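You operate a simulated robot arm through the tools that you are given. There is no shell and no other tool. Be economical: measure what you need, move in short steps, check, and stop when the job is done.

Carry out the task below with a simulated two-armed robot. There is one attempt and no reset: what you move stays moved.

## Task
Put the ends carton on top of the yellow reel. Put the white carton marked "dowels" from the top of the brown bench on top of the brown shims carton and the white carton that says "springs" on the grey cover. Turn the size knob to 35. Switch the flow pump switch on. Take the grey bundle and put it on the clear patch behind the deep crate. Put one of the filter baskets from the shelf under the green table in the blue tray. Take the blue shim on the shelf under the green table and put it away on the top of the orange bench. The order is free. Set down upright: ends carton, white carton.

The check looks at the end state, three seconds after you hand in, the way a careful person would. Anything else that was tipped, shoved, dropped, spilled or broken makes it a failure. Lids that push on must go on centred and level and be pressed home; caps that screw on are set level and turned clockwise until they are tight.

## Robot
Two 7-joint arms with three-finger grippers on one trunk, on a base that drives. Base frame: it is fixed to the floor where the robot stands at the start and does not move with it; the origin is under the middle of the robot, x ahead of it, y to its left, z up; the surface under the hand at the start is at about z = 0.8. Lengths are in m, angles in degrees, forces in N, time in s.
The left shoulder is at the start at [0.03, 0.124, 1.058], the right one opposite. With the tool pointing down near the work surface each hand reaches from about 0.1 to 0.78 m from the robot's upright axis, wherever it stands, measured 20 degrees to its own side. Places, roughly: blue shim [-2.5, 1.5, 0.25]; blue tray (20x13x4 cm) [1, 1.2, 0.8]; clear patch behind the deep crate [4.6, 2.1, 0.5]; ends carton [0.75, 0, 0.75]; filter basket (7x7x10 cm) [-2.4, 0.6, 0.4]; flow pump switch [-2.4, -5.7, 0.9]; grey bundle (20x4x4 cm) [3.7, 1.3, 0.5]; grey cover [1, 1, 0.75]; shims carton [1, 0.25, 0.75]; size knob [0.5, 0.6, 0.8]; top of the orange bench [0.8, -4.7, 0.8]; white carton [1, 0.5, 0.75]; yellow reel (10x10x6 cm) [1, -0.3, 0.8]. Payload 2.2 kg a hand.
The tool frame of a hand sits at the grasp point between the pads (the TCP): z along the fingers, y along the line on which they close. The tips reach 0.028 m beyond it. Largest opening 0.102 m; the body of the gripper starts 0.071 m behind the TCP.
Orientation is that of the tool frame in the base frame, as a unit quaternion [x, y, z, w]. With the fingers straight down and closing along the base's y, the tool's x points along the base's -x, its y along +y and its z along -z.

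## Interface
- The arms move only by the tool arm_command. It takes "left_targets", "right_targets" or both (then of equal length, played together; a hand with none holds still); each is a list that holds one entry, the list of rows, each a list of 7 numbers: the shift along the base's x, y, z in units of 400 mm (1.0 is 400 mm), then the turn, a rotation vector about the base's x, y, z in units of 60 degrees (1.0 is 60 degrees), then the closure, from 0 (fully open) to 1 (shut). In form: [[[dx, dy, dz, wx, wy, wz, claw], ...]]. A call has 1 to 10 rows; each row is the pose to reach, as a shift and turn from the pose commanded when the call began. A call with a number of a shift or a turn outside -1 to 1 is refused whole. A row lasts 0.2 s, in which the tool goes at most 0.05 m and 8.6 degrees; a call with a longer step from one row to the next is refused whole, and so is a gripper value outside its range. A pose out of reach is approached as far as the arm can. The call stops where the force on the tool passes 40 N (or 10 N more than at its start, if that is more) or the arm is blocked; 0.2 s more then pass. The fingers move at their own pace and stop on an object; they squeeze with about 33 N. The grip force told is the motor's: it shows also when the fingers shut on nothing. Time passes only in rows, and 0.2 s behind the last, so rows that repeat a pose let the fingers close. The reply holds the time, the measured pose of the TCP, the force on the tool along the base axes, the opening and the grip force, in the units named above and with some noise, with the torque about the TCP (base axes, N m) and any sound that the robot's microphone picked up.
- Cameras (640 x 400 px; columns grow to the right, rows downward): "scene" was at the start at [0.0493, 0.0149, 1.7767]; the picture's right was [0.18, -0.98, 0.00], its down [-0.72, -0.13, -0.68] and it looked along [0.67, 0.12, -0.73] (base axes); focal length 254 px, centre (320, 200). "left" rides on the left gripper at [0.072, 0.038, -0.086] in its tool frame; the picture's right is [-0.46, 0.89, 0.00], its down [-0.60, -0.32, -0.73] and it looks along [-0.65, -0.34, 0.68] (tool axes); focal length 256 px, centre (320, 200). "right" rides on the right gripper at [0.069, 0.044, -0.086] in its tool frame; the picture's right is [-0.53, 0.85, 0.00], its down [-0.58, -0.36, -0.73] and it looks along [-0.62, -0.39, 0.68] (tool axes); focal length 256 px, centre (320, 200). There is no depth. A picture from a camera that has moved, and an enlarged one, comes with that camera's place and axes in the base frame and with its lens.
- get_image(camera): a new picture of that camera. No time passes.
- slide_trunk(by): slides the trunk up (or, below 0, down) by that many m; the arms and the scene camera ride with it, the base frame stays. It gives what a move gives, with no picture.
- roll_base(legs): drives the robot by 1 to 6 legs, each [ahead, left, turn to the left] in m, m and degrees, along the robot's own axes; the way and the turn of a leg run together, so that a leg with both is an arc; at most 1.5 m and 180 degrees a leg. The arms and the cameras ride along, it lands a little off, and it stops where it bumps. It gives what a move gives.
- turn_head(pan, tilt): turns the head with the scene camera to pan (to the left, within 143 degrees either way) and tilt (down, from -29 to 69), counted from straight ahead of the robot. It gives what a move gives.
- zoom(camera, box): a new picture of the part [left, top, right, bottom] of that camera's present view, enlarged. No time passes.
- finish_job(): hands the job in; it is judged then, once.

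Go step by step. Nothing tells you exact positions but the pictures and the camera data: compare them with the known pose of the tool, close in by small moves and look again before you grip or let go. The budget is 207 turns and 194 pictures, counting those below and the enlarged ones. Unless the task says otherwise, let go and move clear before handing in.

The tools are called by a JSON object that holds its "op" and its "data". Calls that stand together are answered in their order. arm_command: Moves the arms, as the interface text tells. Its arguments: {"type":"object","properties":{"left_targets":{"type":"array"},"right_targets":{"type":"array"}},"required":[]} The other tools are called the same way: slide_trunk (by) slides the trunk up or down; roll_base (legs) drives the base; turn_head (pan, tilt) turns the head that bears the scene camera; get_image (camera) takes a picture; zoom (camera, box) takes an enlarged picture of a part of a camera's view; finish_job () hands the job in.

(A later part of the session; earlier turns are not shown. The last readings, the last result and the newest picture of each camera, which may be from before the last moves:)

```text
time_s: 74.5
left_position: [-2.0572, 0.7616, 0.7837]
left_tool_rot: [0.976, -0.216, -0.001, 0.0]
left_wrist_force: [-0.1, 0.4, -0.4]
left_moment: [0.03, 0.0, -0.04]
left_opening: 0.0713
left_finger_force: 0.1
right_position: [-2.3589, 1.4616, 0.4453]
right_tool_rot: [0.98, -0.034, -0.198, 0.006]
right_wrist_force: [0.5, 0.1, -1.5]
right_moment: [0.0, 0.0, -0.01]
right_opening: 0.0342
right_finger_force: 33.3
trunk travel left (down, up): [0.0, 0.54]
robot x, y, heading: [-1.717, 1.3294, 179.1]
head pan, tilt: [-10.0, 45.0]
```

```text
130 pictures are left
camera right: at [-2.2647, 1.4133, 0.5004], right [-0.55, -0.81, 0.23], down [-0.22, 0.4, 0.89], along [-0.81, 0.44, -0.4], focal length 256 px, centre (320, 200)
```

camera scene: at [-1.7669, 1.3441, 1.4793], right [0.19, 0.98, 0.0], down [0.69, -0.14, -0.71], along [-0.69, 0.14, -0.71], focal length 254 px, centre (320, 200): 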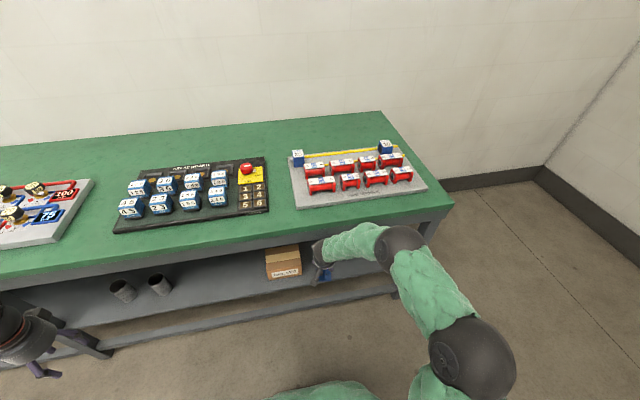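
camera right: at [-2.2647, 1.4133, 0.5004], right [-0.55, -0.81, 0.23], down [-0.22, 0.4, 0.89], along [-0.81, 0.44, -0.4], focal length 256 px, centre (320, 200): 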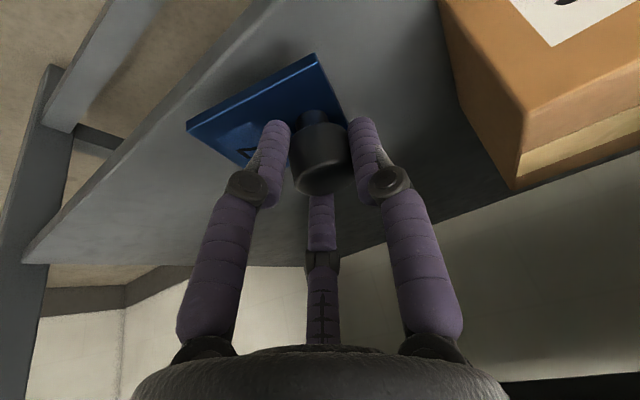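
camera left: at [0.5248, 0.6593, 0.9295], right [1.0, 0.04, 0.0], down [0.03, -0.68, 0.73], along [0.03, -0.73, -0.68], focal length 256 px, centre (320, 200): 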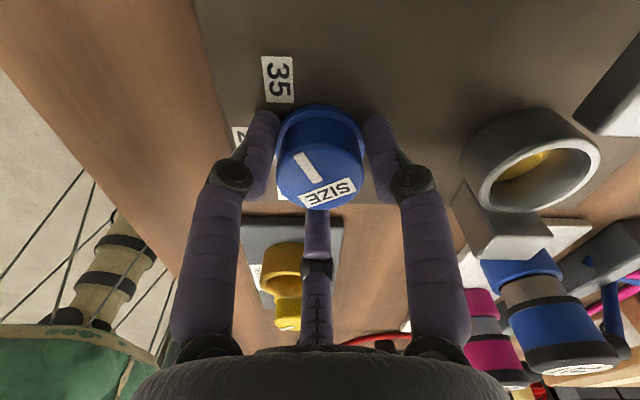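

The shim is held firmly now (3.4 cm). I'll lift it out, back off and shift in front of the baskets, straightening the left hand meanwhile.

{"op": "arm_command", "data": {"right_targets": [[[0.06, 0, 0.08, 0, 0, 0, 1], [0.14, 0, 0.14, 0, 0, 0, 1], [0.24, 0, 0.2, 0, 0, 0, 1], [0.34, 0, 0.26, 0, 0, 0, 1], [0.4, 0, 0.34, 0, 0, 0, 1]]]}}

{"op": "roll_base", "data": {"legs": [[-0.3, 0, 0], [0, 0.5, 0.5]]}}

{"op": "arm_command", "data": {"left_targets": [[[0, 0.05, -0.05, 0, 0.1, 0.06, 0], [0, 0.1, -0.1, 0, 0.2, 0.12, 0], [0, 0.15, -0.15, 0, 0.3, 0.18, 0], [0, 0.15, -0.2, 0, 0.4, 0.24, 0], [0, 0.15, -0.25, 0, 0.5, 0.3, 0], [0, 0.15, -0.3, 0, 0.6, 0.36, 0]]]}}

{"op": "turn_head", "data": {"pan": 10, "tilt": 45}}

{"op": "get_image", "data": {"camera": "scene"}}

{"op": "get_image", "data": {"camera": "left"}}

```text
time_s: 75.7
left_position: [-2.0566, 0.7605, 0.7851]
left_tool_rot: [0.976, -0.217, 0.0, 0.0]
left_wrist_force: [0.2, 0.4, 0.1]
left_moment: [0.01, 0.02, 0.02]
left_opening: 0.0714
left_finger_force: 0.1
right_position: [-2.1977, 1.4613, 0.5817]
right_tool_rot: [0.979, -0.035, -0.2, 0.005]
right_wrist_force: [-0.6, -0.2, -0.9]
right_moment: [-0.01, 0.01, -0.02]
right_opening: 0.0339
right_finger_force: 33.2
trunk travel left (down, up): [0.0, 0.54]
robot x, y, heading: [-1.713, 1.3259, 179.1]
head pan, tilt: [-10.0, 45.0]
```

```text
time_s: 80.3
left_position: [-1.7584, 0.2519, 0.7844]
left_tool_rot: [0.977, -0.214, 0.0, 0.0]
left_wrist_force: [-0.6, -0.3, 0.5]
left_moment: [0.01, -0.01, 0.04]
left_opening: 0.0713
left_finger_force: 0.1
right_position: [-1.9031, 0.9493, 0.5827]
right_tool_rot: [0.979, -0.034, -0.199, 0.006]
right_wrist_force: [0.2, -0.2, -1.9]
right_moment: [0.0, -0.05, -0.03]
right_opening: 0.0339
right_finger_force: 33.6
trunk travel left (down, up): [0.0, 0.54]
robot x, y, heading: [-1.4223, 0.8203, 179.3]
head pan, tilt: [-10.0, 45.0]
```

```text
time_s: 81.7
left_position: [-1.7586, 0.3086, 0.6647]
left_tool_rot: [0.951, -0.021, -0.301, 0.069]
left_wrist_force: [-0.7, -0.4, 0.3]
left_moment: [0.06, -0.04, -0.02]
left_opening: 0.102
left_finger_force: 0.0
right_position: [-1.9034, 0.9515, 0.5817]
right_tool_rot: [0.979, -0.033, -0.2, 0.006]
right_wrist_force: [-0.5, -0.9, -1.7]
right_moment: [-0.03, 0.0, -0.01]
right_opening: 0.034
right_finger_force: 33.4
trunk travel left (down, up): [0.0, 0.54]
robot x, y, heading: [-1.4164, 0.8229, 179.2]
head pan, tilt: [-10.0, 45.0]
```

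```text
time_s: 82.5
left_position: [-1.7563, 0.3126, 0.6648]
left_tool_rot: [0.952, -0.019, -0.299, 0.067]
left_wrist_force: [0.2, 0.3, -0.3]
left_moment: [0.03, 0.01, -0.03]
left_opening: 0.1017
left_finger_force: 0.0
right_position: [-1.9023, 0.9508, 0.5827]
right_tool_rot: [0.979, -0.033, -0.2, 0.006]
right_wrist_force: [-0.2, 0.3, -1.9]
right_moment: [-0.01, -0.02, 0.03]
right_opening: 0.034
right_finger_force: 33.0
trunk travel left (down, up): [0.0, 0.54]
robot x, y, heading: [-1.4209, 0.8247, 179.2]
head pan, tilt: [10.0, 45.0]
```

```text
129 pictures are left
camera scene: at [-1.471, 0.8073, 1.4793], right [-0.16, 0.99, 0.0], down [0.7, 0.11, -0.71], along [-0.7, -0.11, -0.71], focal length 254 px, centre (320, 200)
```

scene: 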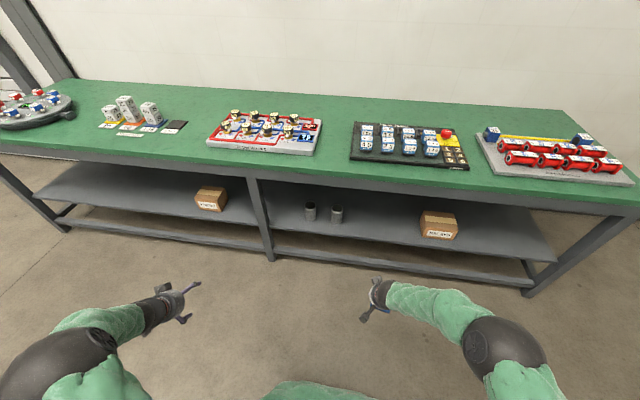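

```text
128 pictures are left
camera left: at [-1.6488, 0.2784, 0.6991], right [-0.38, -0.84, 0.39], down [-0.08, 0.45, 0.89], along [-0.92, 0.31, -0.23], focal length 256 px, centre (320, 200)
```

left: 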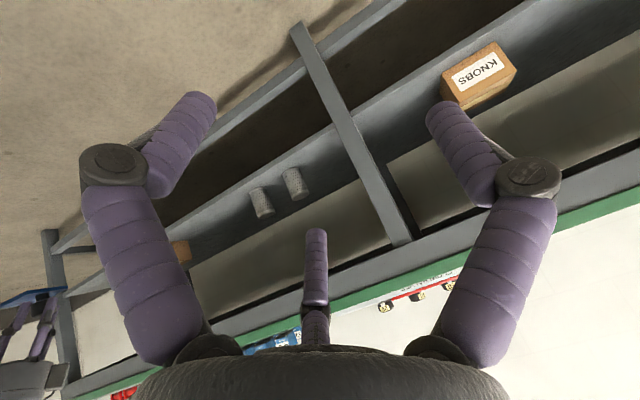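

{"op": "zoom", "data": {"camera": "scene", "box": [285, 180, 365, 240]}}

{"op": "zoom", "data": {"camera": "left", "box": [230, 150, 330, 230]}}

```text
6.67 times, centred on (325, 210) of scene
camera zoom: at [-1.471, 0.8073, 1.4793], right [-0.16, 0.99, 0.0], down [0.7, 0.11, -0.71], along [-0.7, -0.11, -0.71], focal length 1696 px, centre (287, 133)
```

zoom: 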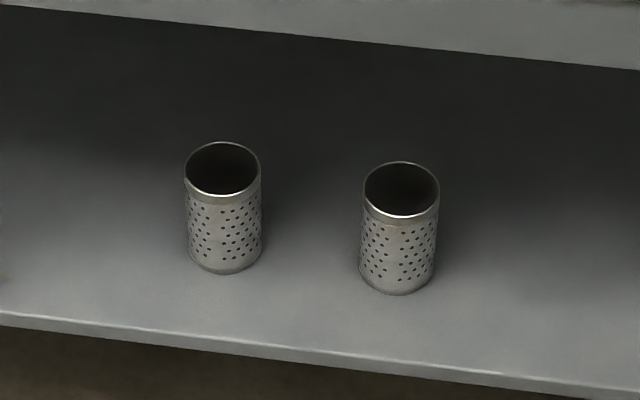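

```text
5.00 times, centred on (280, 190) of left
camera zoom: at [-1.6488, 0.2784, 0.6991], right [-0.38, -0.84, 0.39], down [-0.08, 0.45, 0.89], along [-0.92, 0.31, -0.23], focal length 1280 px, centre (520, 250)
```

zoom: 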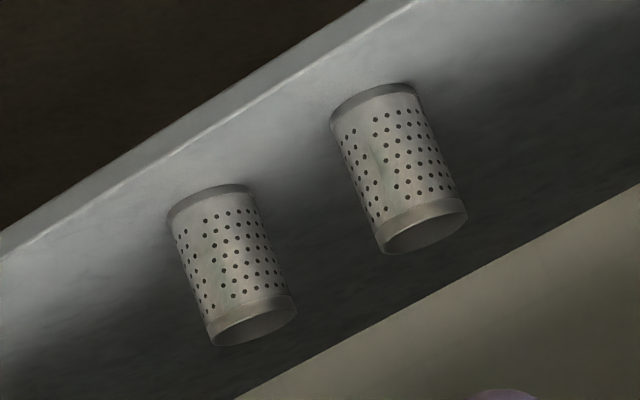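

Basket L's top centre is at [-2.427, 0.60, 0.458], diameter about 6.2 cm. I'll roll 0.33 m ahead, then bring the left hand to a pre-grasp along its tilted axis, and draw the right hand back.

{"op": "arm_command", "data": {"right_targets": [[[0.1, 0.02, 0.05, 0, 0, 0, 1], [0.2, 0.04, 0.1, 0, 0, 0, 1], [0.3, 0.06, 0.15, 0, 0, 0, 1]]]}}

{"op": "roll_base", "data": {"legs": [[0.33, 0, 0.5]]}}

{"op": "arm_command", "data": {"left_targets": [[[-0.02, 0.08, -0.02, 0.015, 0, 0, 0], [-0.06, 0.16, -0.04, 0.03, 0, 0, 0], [-0.12, 0.24, -0.06, 0.045, 0, 0, 0], [-0.18, 0.32, -0.08, 0.06, 0, 0, 0], [-0.24, 0.4, -0.11, 0.075, 0, 0, 0], [-0.3, 0.48, -0.14, 0.09, 0, 0, 0], [-0.37, 0.56, -0.16, 0.105, 0, 0, 0], [-0.44, 0.64, -0.18, 0.12, 0, 0, 0], [-0.52, 0.7, -0.21, 0.136, 0, 0, 0], [-0.6, 0.72, -0.2375, 0.136, 0, 0, 0]]]}}

{"op": "get_image", "data": {"camera": "left"}}

{"op": "get_image", "data": {"camera": "scene"}}

```text
time_s: 83.3
left_position: [-1.7582, 0.3115, 0.6634]
left_tool_rot: [0.951, -0.021, -0.3, 0.066]
left_wrist_force: [-0.4, -0.1, 0.8]
left_moment: [0.02, 0.0, 0.0]
left_opening: 0.1018
left_finger_force: 0.1
right_position: [-1.7807, 0.9754, 0.6429]
right_tool_rot: [0.979, -0.033, -0.2, 0.006]
right_wrist_force: [-0.7, 0.2, -2.0]
right_moment: [-0.01, -0.04, 0.01]
right_opening: 0.0335
right_finger_force: 32.7
trunk travel left (down, up): [0.0, 0.54]
robot x, y, heading: [-1.4184, 0.8201, 179.1]
head pan, tilt: [10.0, 45.0]
```

```text
time_s: 85.5
left_position: [-2.0804, 0.3125, 0.6631]
left_tool_rot: [0.951, -0.016, -0.3, 0.067]
left_wrist_force: [-0.6, 0.4, -0.5]
left_moment: [0.01, 0.0, 0.01]
left_opening: 0.1018
left_finger_force: 0.2
right_position: [-2.1082, 0.9738, 0.6426]
right_tool_rot: [0.979, -0.029, -0.2, 0.008]
right_wrist_force: [0.9, 0.4, -1.7]
right_moment: [-0.01, -0.01, -0.01]
right_opening: 0.0339
right_finger_force: 33.0
trunk travel left (down, up): [0.0, 0.54]
robot x, y, heading: [-1.7452, 0.8268, 180.0]
head pan, tilt: [10.0, 45.0]
```

```text
time_s: 87.7
left_position: [-2.3166, 0.5989, 0.5686]
left_tool_rot: [0.954, 0.005, -0.3, 0.001]
left_wrist_force: [0.0, -0.5, 0.6]
left_moment: [-0.02, -0.03, 0.0]
left_opening: 0.1018
left_finger_force: 0.2
left hand out of reach, approached as far as the arm can: row 5, 6, 7, 8
right_position: [-2.1089, 0.9746, 0.6417]
right_tool_rot: [0.98, -0.029, -0.198, 0.007]
right_wrist_force: [0.0, -0.2, -2.1]
right_moment: [-0.02, 0.0, -0.02]
right_opening: 0.0341
right_finger_force: 32.6
trunk travel left (down, up): [0.0, 0.54]
robot x, y, heading: [-1.747, 0.8215, 179.8]
head pan, tilt: [10.0, 45.0]
```

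```text
125 pictures are left
camera left: at [-2.2078, 0.5627, 0.5987], right [-0.37, -0.89, 0.26], down [-0.08, 0.32, 0.95], along [-0.92, 0.33, -0.19], focal length 256 px, centre (320, 200)
```

left: 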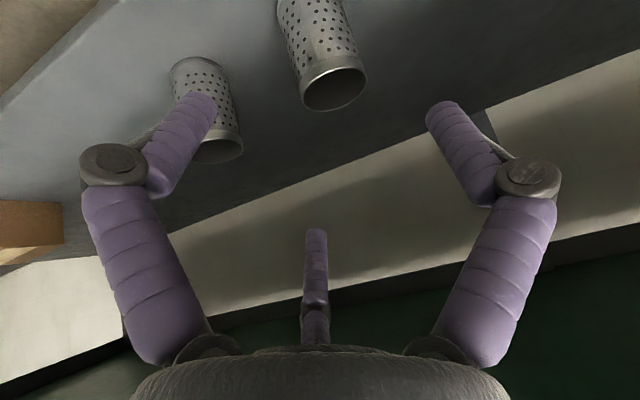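

```text
124 pictures are left
camera scene: at [-1.7967, 0.8101, 1.4793], right [-0.17, 0.99, 0.0], down [0.7, 0.12, -0.71], along [-0.7, -0.12, -0.71], focal length 254 px, centre (320, 200)
```

scene: 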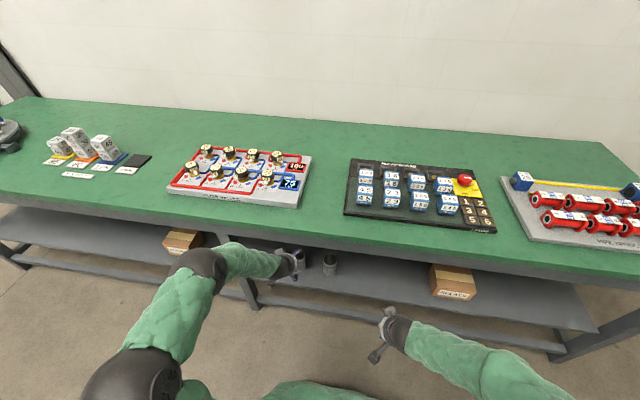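

The basket is aligned. I'll advance along the tool axis around it.

{"op": "arm_command", "data": {"left_targets": [[[-0.07, -0.007, -0.087, 0, 0, 0, 0], [-0.14, -0.007, -0.174, 0, 0, 0, 0], [-0.2, -0.007, -0.26, 0, 0, 0, 0], [-0.27, -0.007, -0.34, 0, 0, 0, 0]]]}}

{"op": "get_image", "data": {"camera": "left"}}

```text
time_s: 88.7
left_position: [-2.4272, 0.5988, 0.4336]
left_tool_rot: [0.954, 0.005, -0.301, -0.001]
left_wrist_force: [-0.9, 0.3, 1.1]
left_moment: [0.01, -0.07, -0.04]
left_opening: 0.1021
left_finger_force: 0.1
right_position: [-2.1072, 0.9748, 0.6427]
right_tool_rot: [0.98, -0.029, -0.199, 0.007]
right_wrist_force: [0.1, 0.3, -1.5]
right_moment: [-0.05, -0.01, 0.01]
right_opening: 0.0336
right_finger_force: 33.1
trunk travel left (down, up): [0.0, 0.54]
robot x, y, heading: [-1.7456, 0.8236, 179.7]
head pan, tilt: [10.0, 45.0]
```

```text
123 pictures are left
camera left: at [-2.3174, 0.5619, 0.4636], right [-0.37, -0.89, 0.26], down [-0.08, 0.31, 0.95], along [-0.93, 0.33, -0.19], focal length 256 px, centre (320, 200)
```

left: 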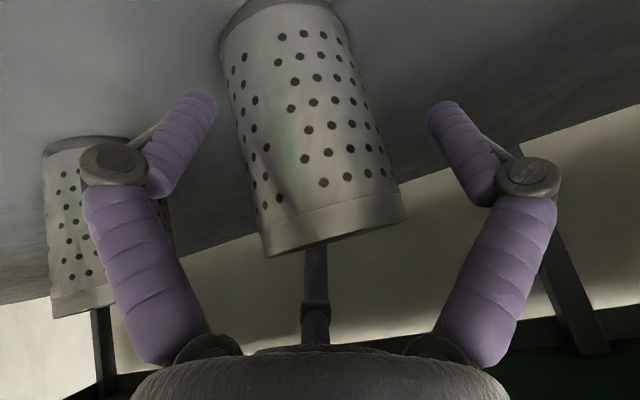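

The basket is centred between the pads. I'll close and lift.

{"op": "arm_command", "data": {"left_targets": [[[0, 0, 0, 0, 0, 0, 1], [0, 0, 0, 0, 0, 0, 1], [0, 0, 0, 0, 0, 0, 1], [0, 0, 0.06, 0, 0, 0, 1], [0.03, 0, 0.12, 0, 0, 0, 1], [0.12, 0, 0.14, 0, 0, 0, 1], [0.24, 0, 0.15, 0, 0, 0, 1], [0.34, 0, 0.2, 0, 0, 0, 1]]]}}

{"op": "get_image", "data": {"camera": "left"}}

```text
time_s: 90.5
left_position: [-2.2899, 0.5985, 0.5145]
left_tool_rot: [0.954, 0.006, -0.3, 0.0]
left_wrist_force: [0.8, 0.4, -1.5]
left_moment: [0.0, 0.01, 0.03]
left_opening: 0.0753
left_finger_force: 32.7
right_position: [-2.1073, 0.9752, 0.6425]
right_tool_rot: [0.979, -0.029, -0.2, 0.007]
right_wrist_force: [-0.7, 0.3, -2.6]
right_moment: [-0.03, -0.04, 0.0]
right_opening: 0.0338
right_finger_force: 32.8
trunk travel left (down, up): [0.0, 0.54]
robot x, y, heading: [-1.7448, 0.8265, 179.8]
head pan, tilt: [10.0, 45.0]
```

```text
122 pictures are left
camera left: at [-2.1797, 0.561, 0.5447], right [-0.37, -0.89, 0.26], down [-0.08, 0.31, 0.95], along [-0.92, 0.33, -0.19], focal length 256 px, centre (320, 200)
```

left: 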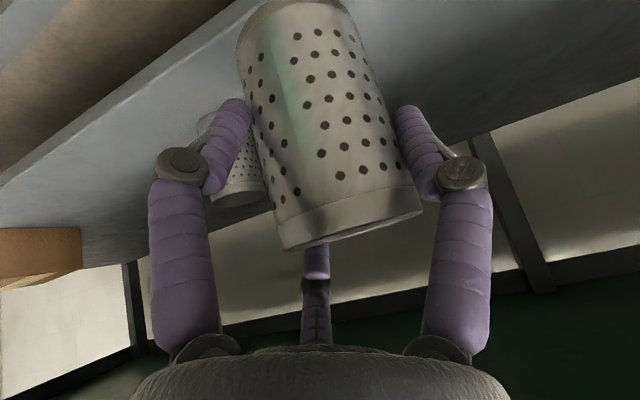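

The basket is held. I'll back away, raise the trunk, turn to face -y and look for the orange bench.

{"op": "roll_base", "data": {"legs": [[-0.75, 0, 0]]}}

{"op": "slide_trunk", "data": {"by": 0.3}}

{"op": "roll_base", "data": {"legs": [[0, 0, 90]]}}

{"op": "turn_head", "data": {"pan": 10, "tilt": 20}}

{"op": "get_image", "data": {"camera": "scene"}}

{"op": "turn_head", "data": {"pan": 60, "tilt": 25}}

{"op": "get_image", "data": {"camera": "scene"}}

```text
time_s: 94.5
left_position: [-1.5449, 0.5932, 0.515]
left_tool_rot: [0.954, 0.007, -0.3, 0.0]
left_wrist_force: [0.7, -1.0, -1.6]
left_moment: [-0.02, -0.02, 0.02]
left_opening: 0.0748
left_finger_force: 33.0
right_position: [-1.3653, 0.9724, 0.6429]
right_tool_rot: [0.979, -0.027, -0.2, 0.008]
right_wrist_force: [-0.9, 0.2, -0.9]
right_moment: [0.0, -0.01, 0.0]
right_opening: 0.0337
right_finger_force: 33.5
trunk travel left (down, up): [0.0, 0.54]
robot x, y, heading: [-1.0071, 0.8213, -180.0]
head pan, tilt: [10.0, 45.0]
```

```text
time_s: 97.5
left_position: [-1.5465, 0.593, 0.8151]
left_tool_rot: [0.954, 0.008, -0.3, 0.0]
left_wrist_force: [-0.6, -0.4, -0.8]
left_moment: [0.0, -0.02, 0.02]
left_opening: 0.0749
left_finger_force: 32.9
right_position: [-1.3653, 0.9708, 0.9421]
right_tool_rot: [0.98, -0.026, -0.199, 0.007]
right_wrist_force: [0.1, -0.7, -2.2]
right_moment: [-0.01, -0.02, 0.01]
right_opening: 0.0336
right_finger_force: 32.4
trunk travel left (down, up): [-0.3, 0.24]
robot x, y, heading: [-1.0027, 0.8194, -180.0]
head pan, tilt: [10.0, 45.0]
```

```text
time_s: 101.6
left_position: [-0.7985, 0.2705, 0.8143]
left_tool_rot: [0.683, 0.666, -0.216, 0.208]
left_wrist_force: [0.1, 0.2, -1.7]
left_moment: [0.0, 0.02, -0.01]
left_opening: 0.0748
left_finger_force: 33.3
right_position: [-1.1677, 0.4655, 0.9424]
right_tool_rot: [0.726, 0.659, -0.138, 0.144]
right_wrist_force: [0.4, -0.3, -1.0]
right_moment: [0.0, -0.01, -0.03]
right_opening: 0.0337
right_finger_force: 32.5
trunk travel left (down, up): [-0.3, 0.24]
robot x, y, heading: [-1.0042, 0.8252, -92.5]
head pan, tilt: [10.0, 45.0]
```

```text
time_s: 102.5
left_position: [-0.7989, 0.2702, 0.8143]
left_tool_rot: [0.684, 0.665, -0.217, 0.207]
left_wrist_force: [-0.2, -0.3, -1.7]
left_moment: [0.04, 0.02, 0.01]
left_opening: 0.0748
left_finger_force: 33.2
right_position: [-1.1691, 0.4655, 0.9433]
right_tool_rot: [0.725, 0.659, -0.137, 0.143]
right_wrist_force: [1.2, -0.3, -1.5]
right_moment: [0.0, -0.01, -0.01]
right_opening: 0.0335
right_finger_force: 32.9
trunk travel left (down, up): [-0.3, 0.24]
robot x, y, heading: [-1.0019, 0.8225, -92.4]
head pan, tilt: [10.0, 20.0]
```

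```text
121 pictures are left
camera scene: at [-0.9894, 0.7593, 1.8179], right [-0.99, -0.13, 0.0], down [-0.04, 0.34, -0.94], along [0.12, -0.93, -0.34], focal length 254 px, centre (320, 200)
```

scene: 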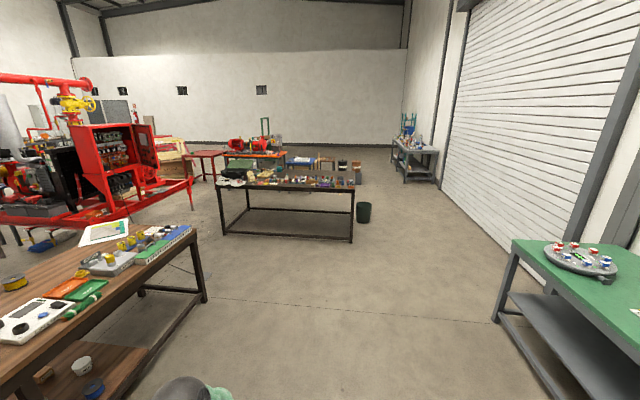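

```text
time_s: 103.7
left_position: [-0.7992, 0.2694, 0.8152]
left_tool_rot: [0.684, 0.665, -0.217, 0.207]
left_wrist_force: [0.6, -0.2, -2.4]
left_moment: [0.05, 0.03, -0.01]
left_opening: 0.0745
left_finger_force: 33.1
right_position: [-1.1691, 0.467, 0.9424]
right_tool_rot: [0.726, 0.658, -0.139, 0.142]
right_wrist_force: [0.5, 0.1, -2.3]
right_moment: [0.0, -0.05, -0.01]
right_opening: 0.0338
right_finger_force: 32.3
trunk travel left (down, up): [-0.3, 0.24]
robot x, y, heading: [-1.0046, 0.818, -92.6]
head pan, tilt: [60.0, 25.0]
```

```text
120 pictures are left
camera scene: at [-0.9239, 0.8021, 1.8099], right [-0.54, -0.84, 0.0], down [-0.36, 0.23, -0.91], along [0.76, -0.49, -0.42], focal length 254 px, centre (320, 200)
```

scene: 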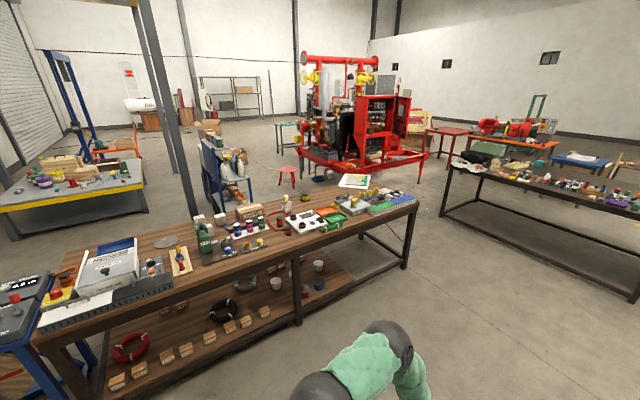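

I see the dark table, the orange bench beyond it, and the grey bench in the far corner. I'll drive down the lane at x≈-1.75 to y≈-3.2 and look again.

{"op": "roll_base", "data": {"legs": [[1.2, -0.75, 2.5], [1.5, 0, 0], [1.3, 0, 0]]}}

{"op": "turn_head", "data": {"pan": 45, "tilt": 25}}

{"op": "get_image", "data": {"camera": "scene"}}

{"op": "turn_head", "data": {"pan": -10, "tilt": 25}}

{"op": "get_image", "data": {"camera": "scene"}}

```text
time_s: 123.9
left_position: [-1.5894, -3.6893, 0.8148]
left_tool_rot: [0.671, 0.678, -0.212, 0.212]
left_wrist_force: [0.2, -0.2, -1.6]
left_moment: [0.01, -0.01, -0.01]
left_opening: 0.0735
left_finger_force: 33.3
right_position: [-1.9666, -3.507, 0.9435]
right_tool_rot: [0.712, 0.673, -0.135, 0.146]
right_wrist_force: [-0.3, -0.3, -1.9]
right_moment: [0.01, 0.02, 0.01]
right_opening: 0.0333
right_finger_force: 32.5
trunk travel left (down, up): [-0.3, 0.24]
robot x, y, heading: [-1.8139, -3.1434, -90.1]
head pan, tilt: [60.0, 25.0]
```

```text
time_s: 124.7
left_position: [-1.591, -3.6882, 0.815]
left_tool_rot: [0.671, 0.679, -0.213, 0.211]
left_wrist_force: [0.5, 0.3, -2.1]
left_moment: [0.04, 0.01, 0.02]
left_opening: 0.0735
left_finger_force: 32.9
right_position: [-1.9673, -3.5078, 0.9406]
right_tool_rot: [0.713, 0.673, -0.136, 0.146]
right_wrist_force: [-0.6, 0.2, -1.6]
right_moment: [0.01, -0.01, -0.01]
right_opening: 0.0334
right_finger_force: 32.7
trunk travel left (down, up): [-0.3, 0.24]
robot x, y, heading: [-1.8163, -3.1464, -90.1]
head pan, tilt: [45.0, 25.0]
```

```text
119 pictures are left
camera scene: at [-1.7502, -3.1812, 1.8099], right [-0.71, -0.71, 0.0], down [-0.3, 0.3, -0.91], along [0.64, -0.64, -0.42], focal length 254 px, centre (320, 200)
```

scene: 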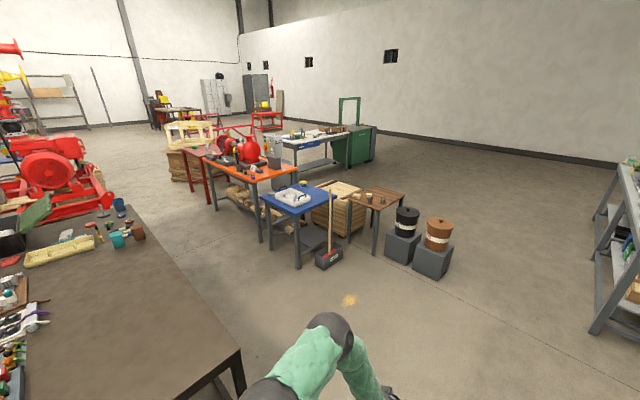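

```text
time_s: 125.9
left_position: [-1.5895, -3.6902, 0.8154]
left_tool_rot: [0.671, 0.678, -0.213, 0.212]
left_wrist_force: [0.4, -0.4, -2.2]
left_moment: [0.01, 0.02, 0.02]
left_opening: 0.0737
left_finger_force: 33.0
right_position: [-1.9672, -3.5076, 0.9432]
right_tool_rot: [0.713, 0.672, -0.135, 0.146]
right_wrist_force: [0.5, -0.9, -0.9]
right_moment: [0.06, -0.03, -0.04]
right_opening: 0.0336
right_finger_force: 33.2
trunk travel left (down, up): [-0.3, 0.24]
robot x, y, heading: [-1.8146, -3.1446, -90.2]
head pan, tilt: [-10.0, 25.0]
```

```text
118 pictures are left
camera scene: at [-1.8314, -3.2066, 1.8099], right [-0.98, 0.18, 0.0], down [0.07, 0.42, -0.91], along [-0.16, -0.89, -0.42], focal length 254 px, centre (320, 200)
```

scene: 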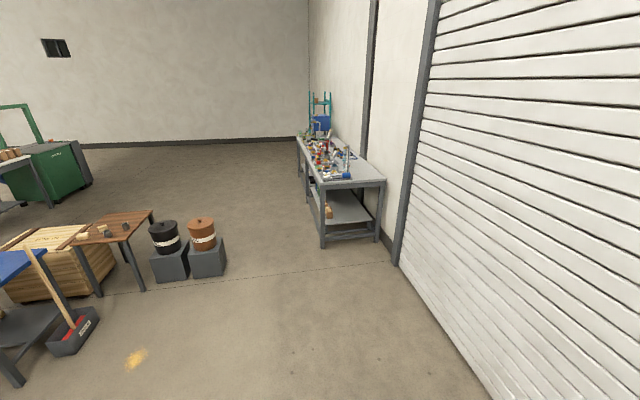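

The orange bench spans x≈0.6–1.95, y≈-4.5 to -5.1, and the aisle between it and the dark table runs at y≈-3.97. I'll raise the trunk and drive in there facing +x.

{"op": "slide_trunk", "data": {"by": 0.2}}

{"op": "roll_base", "data": {"legs": [[0.82, 0, 0], [0, 0, 90], [1.5, 0, 0], [0.3, 0, 0]]}}

{"op": "turn_head", "data": {"pan": -30, "tilt": 35}}

{"op": "get_image", "data": {"camera": "scene"}}

{"op": "turn_head", "data": {"pan": 30, "tilt": 35}}

{"op": "get_image", "data": {"camera": "scene"}}

```text
time_s: 128.1
left_position: [-1.5891, -3.6899, 1.0149]
left_tool_rot: [0.671, 0.678, -0.213, 0.212]
left_wrist_force: [-0.3, 0.8, -2.9]
left_moment: [0.01, 0.01, -0.02]
left_opening: 0.0737
left_finger_force: 33.0
right_position: [-1.9662, -3.5077, 1.1425]
right_tool_rot: [0.712, 0.673, -0.135, 0.146]
right_wrist_force: [-0.3, -0.2, -2.6]
right_moment: [0.0, -0.01, 0.01]
right_opening: 0.0333
right_finger_force: 32.5
trunk travel left (down, up): [-0.5, 0.04]
robot x, y, heading: [-1.8207, -3.1488, -90.3]
head pan, tilt: [-10.0, 25.0]
```

```text
time_s: 144.8
left_position: [0.5074, -3.828, 1.0153]
left_tool_rot: [0.007, 0.954, -0.005, 0.3]
left_wrist_force: [0.0, 0.2, -1.9]
left_moment: [-0.02, 0.04, 0.01]
left_opening: 0.0726
left_finger_force: 32.6
right_position: [0.3155, -4.2005, 1.1411]
right_tool_rot: [0.04, 0.979, 0.005, 0.199]
right_wrist_force: [0.1, -0.2, -1.9]
right_moment: [0.01, 0.02, 0.04]
right_opening: 0.0332
right_finger_force: 32.9
trunk travel left (down, up): [-0.5, 0.04]
robot x, y, heading: [-0.0408, -4.0433, -1.5]
head pan, tilt: [-10.0, 25.0]
```

```text
time_s: 145.7
left_position: [0.5056, -3.828, 1.0145]
left_tool_rot: [0.006, 0.954, -0.004, 0.3]
left_wrist_force: [-1.5, 0.3, -1.2]
left_moment: [0.01, 0.05, -0.03]
left_opening: 0.0729
left_finger_force: 33.0
right_position: [0.3137, -4.1994, 1.1423]
right_tool_rot: [0.04, 0.979, 0.005, 0.199]
right_wrist_force: [-0.4, -0.1, -1.9]
right_moment: [0.02, 0.03, -0.04]
right_opening: 0.0332
right_finger_force: 33.2
trunk travel left (down, up): [-0.5, 0.04]
robot x, y, heading: [-0.0397, -4.0392, -1.4]
head pan, tilt: [-30.0, 35.0]
```

```text
117 pictures are left
camera scene: at [0.003, -4.0848, 1.9942], right [-0.52, -0.85, 0.0], down [-0.49, 0.3, -0.82], along [0.7, -0.43, -0.57], focal length 254 px, centre (320, 200)
```

scene: 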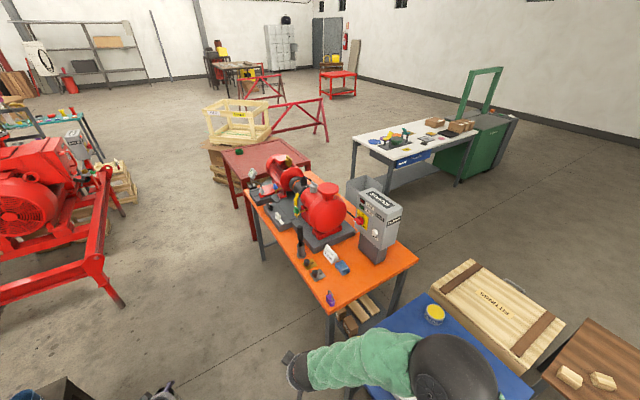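

```text
time_s: 146.9
left_position: [0.5062, -3.828, 1.0143]
left_tool_rot: [0.006, 0.954, -0.004, 0.3]
left_wrist_force: [0.1, -0.3, -2.1]
left_moment: [-0.02, 0.01, -0.02]
left_opening: 0.0727
left_finger_force: 32.7
right_position: [0.3156, -4.2008, 1.1419]
right_tool_rot: [0.042, 0.979, 0.005, 0.199]
right_wrist_force: [-0.6, -0.7, -1.5]
right_moment: [0.01, 0.0, -0.02]
right_opening: 0.0331
right_finger_force: 32.7
trunk travel left (down, up): [-0.5, 0.04]
robot x, y, heading: [-0.0412, -4.0446, -1.6]
head pan, tilt: [30.0, 35.0]
```

```text
116 pictures are left
camera scene: at [0.0064, -3.997, 1.9941], right [0.47, -0.88, 0.0], down [-0.51, -0.27, -0.82], along [0.72, 0.39, -0.57], focal length 254 px, centre (320, 200)
```

scene: 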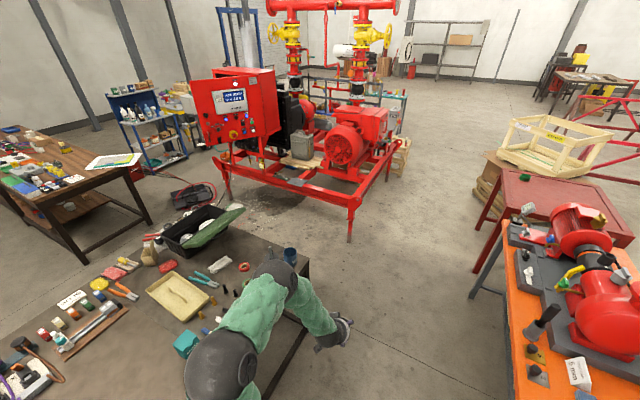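

{"op": "turn_head", "data": {"pan": -30, "tilt": 35}}

{"op": "zoom", "data": {"camera": "scene", "box": [240, 150, 440, 320]}}

```text
time_s: 148.2
left_position: [0.5071, -3.8277, 1.0157]
left_tool_rot: [0.007, 0.954, -0.005, 0.301]
left_wrist_force: [-0.7, -0.6, -0.7]
left_moment: [0.0, -0.02, 0.0]
left_opening: 0.0724
left_finger_force: 32.9
right_position: [0.3153, -4.2002, 1.1424]
right_tool_rot: [0.04, 0.979, 0.005, 0.199]
right_wrist_force: [-0.2, 0.2, -1.9]
right_moment: [0.05, 0.01, 0.02]
right_opening: 0.0332
right_finger_force: 32.6
trunk travel left (down, up): [-0.5, 0.04]
robot x, y, heading: [-0.0424, -4.0383, -1.9]
head pan, tilt: [-30.0, 35.0]
```

```text
2.35 times, centred on (340, 235) of scene
camera zoom: at [0.0037, -4.0849, 1.9941], right [-0.52, -0.85, 0.0], down [-0.49, 0.3, -0.82], along [0.7, -0.43, -0.57], focal length 599 px, centre (273, 118)
```

zoom: 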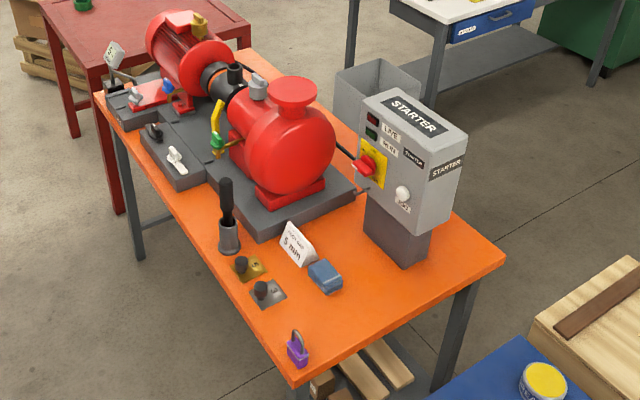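

The orange bench's near (west) end has free space at about [0.67, -4.75]. I'll retract the left hand first, then drive to about [0.85, -4.1] and face the bench.

{"op": "arm_command", "data": {"left_targets": [[[-0.08, 0.045, 0.03, 0, 0, 0, 1], [-0.16, 0.09, 0.06, 0, 0, 0, 1], [-0.24, 0.135, 0.09, 0, 0, 0, 1], [-0.32, 0.18, 0.12, 0, 0, 0, 1], [-0.4, 0.225, 0.15, 0, 0, 0, 1], [-0.48, 0.27, 0.18, 0, 0, 0, 1], [-0.56, 0.315, 0.21, 0, 0, 0, 1], [-0.625, 0.36, 0.24, 0, 0, 0, 1]]]}}

{"op": "roll_base", "data": {"legs": [[0.89, 0.05, 1.7], [0, 0, -90]]}}

{"op": "turn_head", "data": {"pan": 0, "tilt": 50}}

{"op": "get_image", "data": {"camera": "scene"}}

```text
time_s: 150.1
left_position: [0.2569, -3.685, 1.1107]
left_tool_rot: [0.006, 0.954, -0.005, 0.301]
left_wrist_force: [-0.1, 0.3, -1.0]
left_moment: [-0.01, -0.02, 0.02]
left_opening: 0.0726
left_finger_force: 33.0
right_position: [0.3144, -4.2006, 1.1427]
right_tool_rot: [0.041, 0.979, 0.005, 0.2]
right_wrist_force: [0.5, 0.7, -2.2]
right_moment: [0.01, -0.02, -0.01]
right_opening: 0.0333
right_finger_force: 32.9
trunk travel left (down, up): [-0.5, 0.04]
robot x, y, heading: [-0.0452, -4.0391, -1.8]
head pan, tilt: [-30.0, 35.0]
```

```text
time_s: 158.6
left_position: [1.2298, -4.2817, 1.1114]
left_tool_rot: [0.659, 0.69, -0.208, 0.215]
left_wrist_force: [0.9, -0.7, -1.8]
left_moment: [0.02, 0.0, -0.01]
left_opening: 0.0724
left_finger_force: 33.1
right_position: [0.7178, -4.3685, 1.1409]
right_tool_rot: [0.701, 0.685, -0.133, 0.148]
right_wrist_force: [-0.5, 0.1, -1.7]
right_moment: [0.03, 0.0, -0.02]
right_opening: 0.0331
right_finger_force: 33.2
trunk travel left (down, up): [-0.5, 0.04]
robot x, y, heading: [0.8601, -4.0037, -88.2]
head pan, tilt: [-30.0, 35.0]
```

```text
time_s: 159.5
left_position: [1.2296, -4.2815, 1.1108]
left_tool_rot: [0.659, 0.69, -0.208, 0.216]
left_wrist_force: [-0.2, -0.4, -2.6]
left_moment: [0.0, 0.01, -0.01]
left_opening: 0.072
left_finger_force: 33.3
right_position: [0.7188, -4.3681, 1.1423]
right_tool_rot: [0.701, 0.684, -0.133, 0.148]
right_wrist_force: [0.4, 0.2, -2.5]
right_moment: [0.01, -0.01, -0.01]
right_opening: 0.0333
right_finger_force: 32.7
trunk travel left (down, up): [-0.5, 0.04]
robot x, y, heading: [0.8554, -3.9993, -88.7]
head pan, tilt: [0.0, 50.0]
```

```text
114 pictures are left
camera scene: at [0.8598, -4.0496, 1.9724], right [-1.0, -0.03, 0.0], down [-0.02, 0.77, -0.64], along [0.02, -0.64, -0.77], focal length 254 px, centre (320, 200)
```

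scene: 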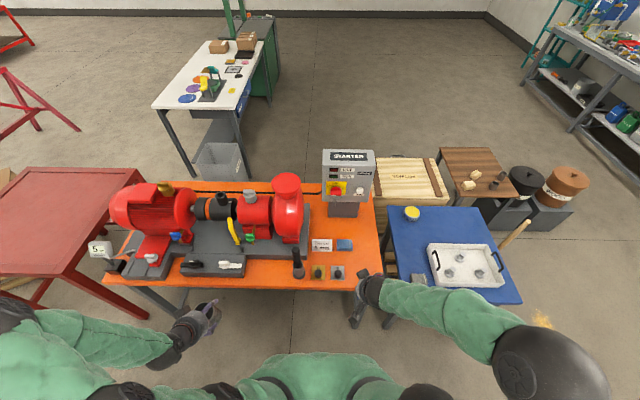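

I'm in front of the bench. I'll bring the shim above the free spot at about [0.67, -4.70].

{"op": "arm_command", "data": {"right_targets": [[[-0.013, -0.09, -0.02, 0, 0, 0, 1], [-0.026, -0.18, -0.04, 0, 0, 0, 1], [-0.04, -0.27, -0.07, 0, 0, 0, 1], [-0.053, -0.36, -0.1, 0, 0, 0, 1], [-0.066, -0.45, -0.15, 0, 0, 0, 1], [-0.08, -0.54, -0.2, 0, 0, 0, 1], [-0.093, -0.63, -0.26, 0, 0, 0, 1], [-0.107, -0.73, -0.32, 0, 0, 0, 1], [-0.12, -0.83, -0.38, 0, 0, 0, 1]]]}}

{"op": "get_image", "data": {"camera": "right"}}

{"op": "zoom", "data": {"camera": "scene", "box": [290, 190, 410, 300]}}

```text
time_s: 161.5
left_position: [1.2293, -4.283, 1.1098]
left_tool_rot: [0.659, 0.69, -0.208, 0.214]
left_wrist_force: [0.0, -0.1, -0.8]
left_moment: [0.05, 0.0, -0.04]
left_opening: 0.0723
left_finger_force: 33.0
right_position: [0.6731, -4.7016, 0.9875]
right_tool_rot: [0.701, 0.685, -0.132, 0.147]
right_wrist_force: [-0.4, -0.2, -1.7]
right_moment: [0.03, -0.03, 0.02]
right_opening: 0.0331
right_finger_force: 33.1
trunk travel left (down, up): [-0.5, 0.04]
robot x, y, heading: [0.8565, -4.0042, -88.4]
head pan, tilt: [0.0, 50.0]
```

```text
113 pictures are left
camera right: at [0.7166, -4.6057, 1.0424], right [0.83, -0.51, 0.23], down [-0.39, -0.24, 0.89], along [-0.4, -0.83, -0.4], focal length 256 px, centre (320, 200)
```

right: 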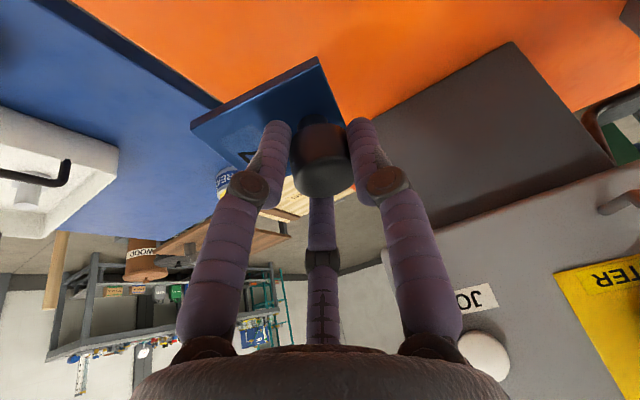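

```text
3.64 times, centred on (350, 245) of scene
camera zoom: at [0.8595, -4.0526, 1.9723], right [-1.0, -0.03, 0.0], down [-0.02, 0.77, -0.64], along [0.02, -0.64, -0.77], focal length 925 px, centre (211, 36)
```

zoom: 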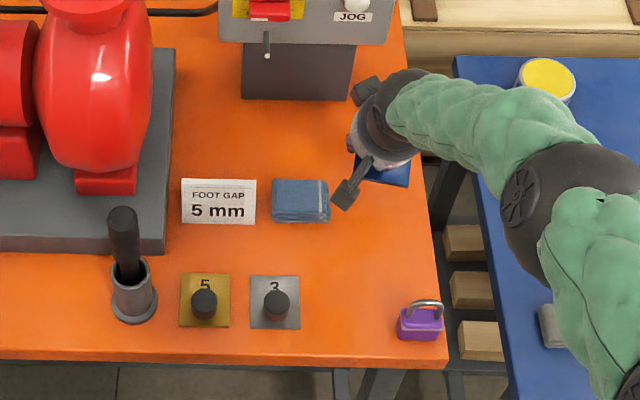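

The plate would be close to the small blue box, so I'll place it at y≈-4.63 instead, between box and padlock. I'll shift and descend in steps.

{"op": "arm_command", "data": {"right_targets": [[[-0.01, 0.09, 0, 0, 0, 0, 1], [-0.02, 0.175, -0.06, 0, 0, 0, 1], [-0.02, 0.175, -0.15, 0, 0, 0, 1], [-0.02, 0.175, -0.24, 0, 0, 0, 1], [-0.02, 0.175, -0.29, 0, 0, 0, 1]]]}}

{"op": "get_image", "data": {"camera": "right"}}

{"op": "zoom", "data": {"camera": "scene", "box": [290, 190, 410, 300]}}

```text
time_s: 162.9
left_position: [1.2297, -4.28, 1.1118]
left_tool_rot: [0.66, 0.689, -0.209, 0.215]
left_wrist_force: [0.5, -0.6, -1.3]
left_moment: [0.01, 0.03, 0.02]
left_opening: 0.072
left_finger_force: 32.4
right_position: [0.6579, -4.6414, 0.8835]
right_tool_rot: [0.7, 0.682, -0.142, 0.154]
right_wrist_force: [1.7, 4.4, 19.4]
right_moment: [0.75, -0.07, -0.08]
right_opening: 0.0339
right_finger_force: 32.6
trunk travel left (down, up): [-0.5, 0.04]
robot x, y, heading: [0.858, -4.0028, -88.4]
head pan, tilt: [0.0, 50.0]
stopped in row 5 (right hand): the force on the tool passed its limit at 45 N (the readings are from after the stop); the commanded pose is now the measured one
```

```text
111 pictures are left
camera right: at [0.703, -4.5434, 0.9357], right [0.83, -0.51, 0.24], down [-0.39, -0.22, 0.9], along [-0.4, -0.84, -0.38], focal length 256 px, centre (320, 200)
```

right: 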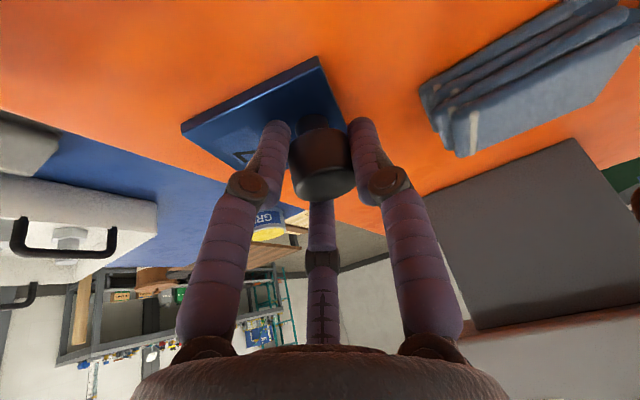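

```text
3.64 times, centred on (350, 245) of scene
camera zoom: at [0.8601, -4.0482, 1.9725], right [-1.0, -0.03, 0.0], down [-0.02, 0.77, -0.64], along [0.02, -0.64, -0.77], focal length 925 px, centre (211, 36)
```

zoom: 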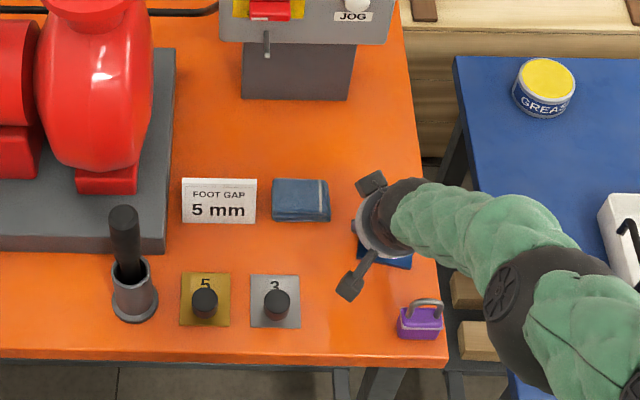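

The shim is in contact with the bench top. I'll ease up a little, open slightly, and withdraw upward.

{"op": "arm_command", "data": {"right_targets": [[[0, 0, 0.006, 0, 0, 0, 1], [0, 0, 0.006, 0, 0, 0, 0.5], [0, 0, 0.006, 0, 0, 0, 0.5], [0, 0.03, 0.09, 0, 0, 0, 0.5], [0, 0.07, 0.19, 0, 0, 0, 0.5], [0, 0.12, 0.29, 0, 0, 0, 0.5], [0, 0.18, 0.38, 0, 0, 0, 0.5], [0, 0.28, 0.42, 0, 0, 0, 0.5]]]}}

{"op": "zoom", "data": {"camera": "scene", "box": [290, 190, 410, 300]}}

```text
time_s: 164.7
left_position: [1.2292, -4.2799, 1.1101]
left_tool_rot: [0.66, 0.69, -0.208, 0.215]
left_wrist_force: [-0.6, -1.0, -1.9]
left_moment: [-0.03, 0.0, 0.03]
left_opening: 0.0722
left_finger_force: 33.0
right_position: [0.6609, -4.5258, 1.0487]
right_tool_rot: [0.701, 0.683, -0.14, 0.153]
right_wrist_force: [0.3, 0.5, 0.0]
right_moment: [-0.07, 0.0, 0.01]
right_opening: 0.051
right_finger_force: 0.0
trunk travel left (down, up): [-0.5, 0.04]
robot x, y, heading: [0.8581, -4.0009, -88.0]
head pan, tilt: [0.0, 50.0]
```

```text
3.64 times, centred on (350, 245) of scene
camera zoom: at [0.86, -4.0474, 1.9725], right [-1.0, -0.03, 0.0], down [-0.02, 0.77, -0.64], along [0.02, -0.64, -0.77], focal length 925 px, centre (211, 36)
```

zoom: 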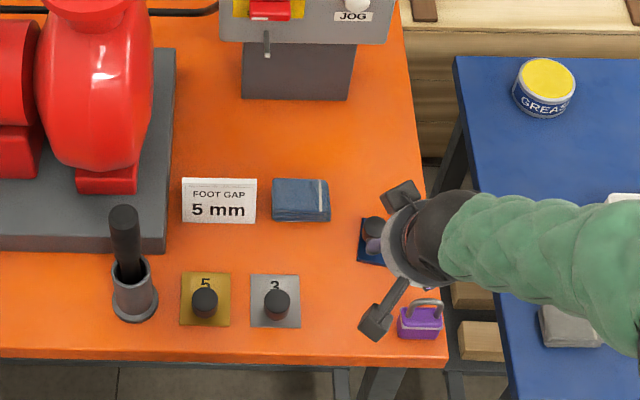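

The shim is placed. I'll retract and drive towards the grey bench in the far corner to find the flow pump switch.

{"op": "arm_command", "data": {"right_targets": [[[0, 0.1, 0.03, 0, 0, 0, 0.5], [0, 0.2, 0.06, 0, 0, 0, 0.5], [0, 0.3, 0.09, 0, 0, 0, 0.5], [0, 0.4, 0.12, 0, 0, 0, 0.5]]]}}

{"op": "get_image", "data": {"camera": "scene"}}

{"op": "roll_base", "data": {"legs": [[0, 0, -91.8], [1.5, 0, 0], [1.05, 0, 0], [0, 0, 70]]}}

{"op": "turn_head", "data": {"pan": 0, "tilt": 25}}

{"op": "get_image", "data": {"camera": "scene"}}

```text
time_s: 165.7
left_position: [1.2298, -4.2789, 1.1117]
left_tool_rot: [0.658, 0.69, -0.209, 0.216]
left_wrist_force: [0.7, 0.6, -0.5]
left_moment: [-0.04, 0.0, -0.01]
left_opening: 0.0721
left_finger_force: 33.3
right_position: [0.6578, -4.3661, 1.0956]
right_tool_rot: [0.7, 0.682, -0.141, 0.154]
right_wrist_force: [-0.1, 0.9, 0.0]
right_moment: [-0.04, 0.03, -0.04]
right_opening: 0.051
right_finger_force: 0.1
trunk travel left (down, up): [-0.5, 0.04]
robot x, y, heading: [0.8591, -3.9986, -88.3]
head pan, tilt: [0.0, 50.0]
```

```text
108 pictures are left
camera scene: at [0.8603, -4.046, 1.9725], right [-1.0, -0.03, 0.0], down [-0.02, 0.76, -0.64], along [0.02, -0.64, -0.77], focal length 254 px, centre (320, 200)
```

scene: 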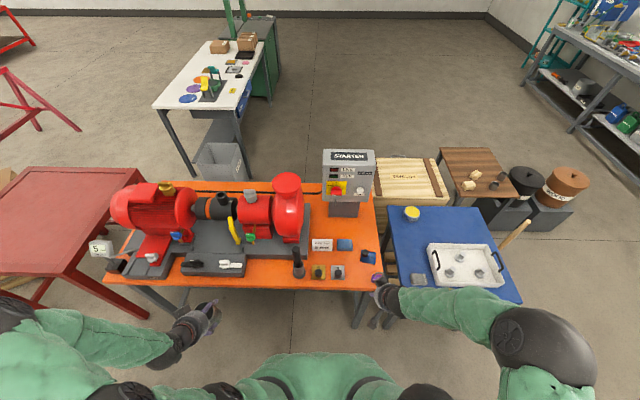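

```text
time_s: 185.1
left_position: [-1.4308, -4.4988, 1.111]
left_tool_rot: [0.754, 0.585, -0.238, 0.182]
left_wrist_force: [-0.1, -0.2, -1.4]
left_moment: [0.04, 0.01, 0.01]
left_opening: 0.0713
left_finger_force: 32.9
right_position: [-2.0036, -4.416, 1.0949]
right_tool_rot: [0.793, 0.572, -0.161, 0.131]
right_wrist_force: [-0.7, -0.4, -0.5]
right_moment: [-0.01, -0.02, 0.01]
right_opening: 0.051
right_finger_force: 0.0
trunk travel left (down, up): [-0.5, 0.04]
robot x, y, heading: [-1.704, -4.1225, -105.1]
head pan, tilt: [0.0, 50.0]
```

```text
time_s: 186.0
left_position: [-1.4297, -4.4985, 1.1105]
left_tool_rot: [0.753, 0.585, -0.238, 0.183]
left_wrist_force: [-0.9, 0.1, -0.9]
left_moment: [0.01, 0.02, 0.0]
left_opening: 0.0713
left_finger_force: 33.0
right_position: [-2.0031, -4.4151, 1.0948]
right_tool_rot: [0.794, 0.572, -0.161, 0.13]
right_wrist_force: [0.4, -0.3, 0.0]
right_moment: [-0.01, 0.04, 0.02]
right_opening: 0.0508
right_finger_force: 0.1
trunk travel left (down, up): [-0.5, 0.04]
robot x, y, heading: [-1.7057, -4.1231, -105.4]
head pan, tilt: [0.0, 25.0]
```

```text
107 pictures are left
camera scene: at [-1.7206, -4.184, 2.0098], right [-0.96, 0.26, 0.0], down [0.11, 0.41, -0.91], along [-0.24, -0.87, -0.42], focal length 254 px, centre (320, 200)
```

scene: 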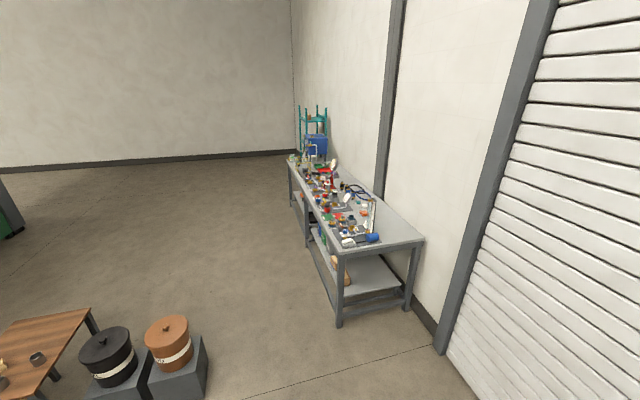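

{"op": "zoom", "data": {"camera": "scene", "box": [290, 150, 430, 260]}}

{"op": "get_image", "data": {"camera": "left"}}

```text
3.64 times, centred on (360, 205) of scene
camera zoom: at [-1.7206, -4.184, 2.0098], right [-0.96, 0.26, 0.0], down [0.11, 0.41, -0.91], along [-0.24, -0.87, -0.42], focal length 925 px, centre (174, 182)
```

zoom: 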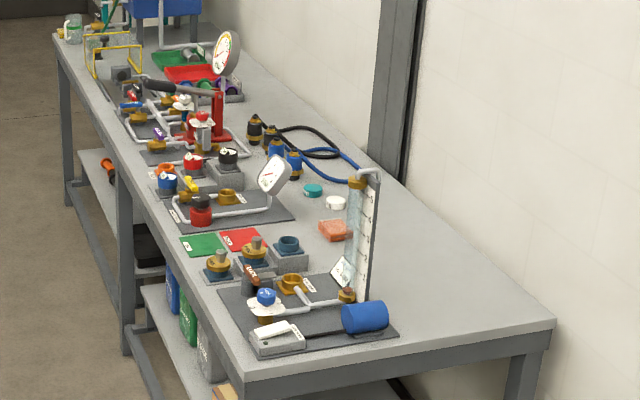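

```text
105 pictures are left
camera left: at [-1.3654, -4.4028, 1.1409], right [0.76, -0.59, 0.26], down [-0.32, 0.0, 0.95], along [-0.56, -0.81, -0.19], focal length 256 px, centre (320, 200)
```

left: 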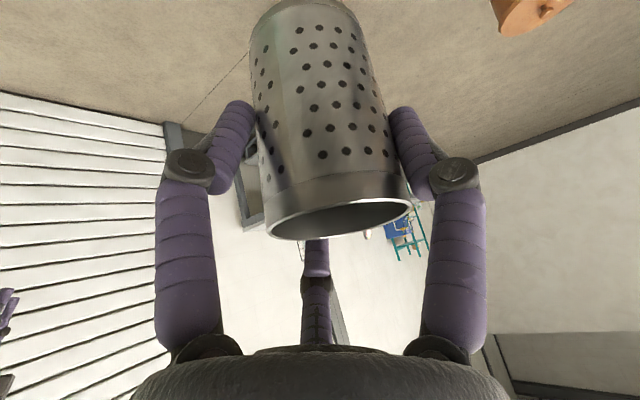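

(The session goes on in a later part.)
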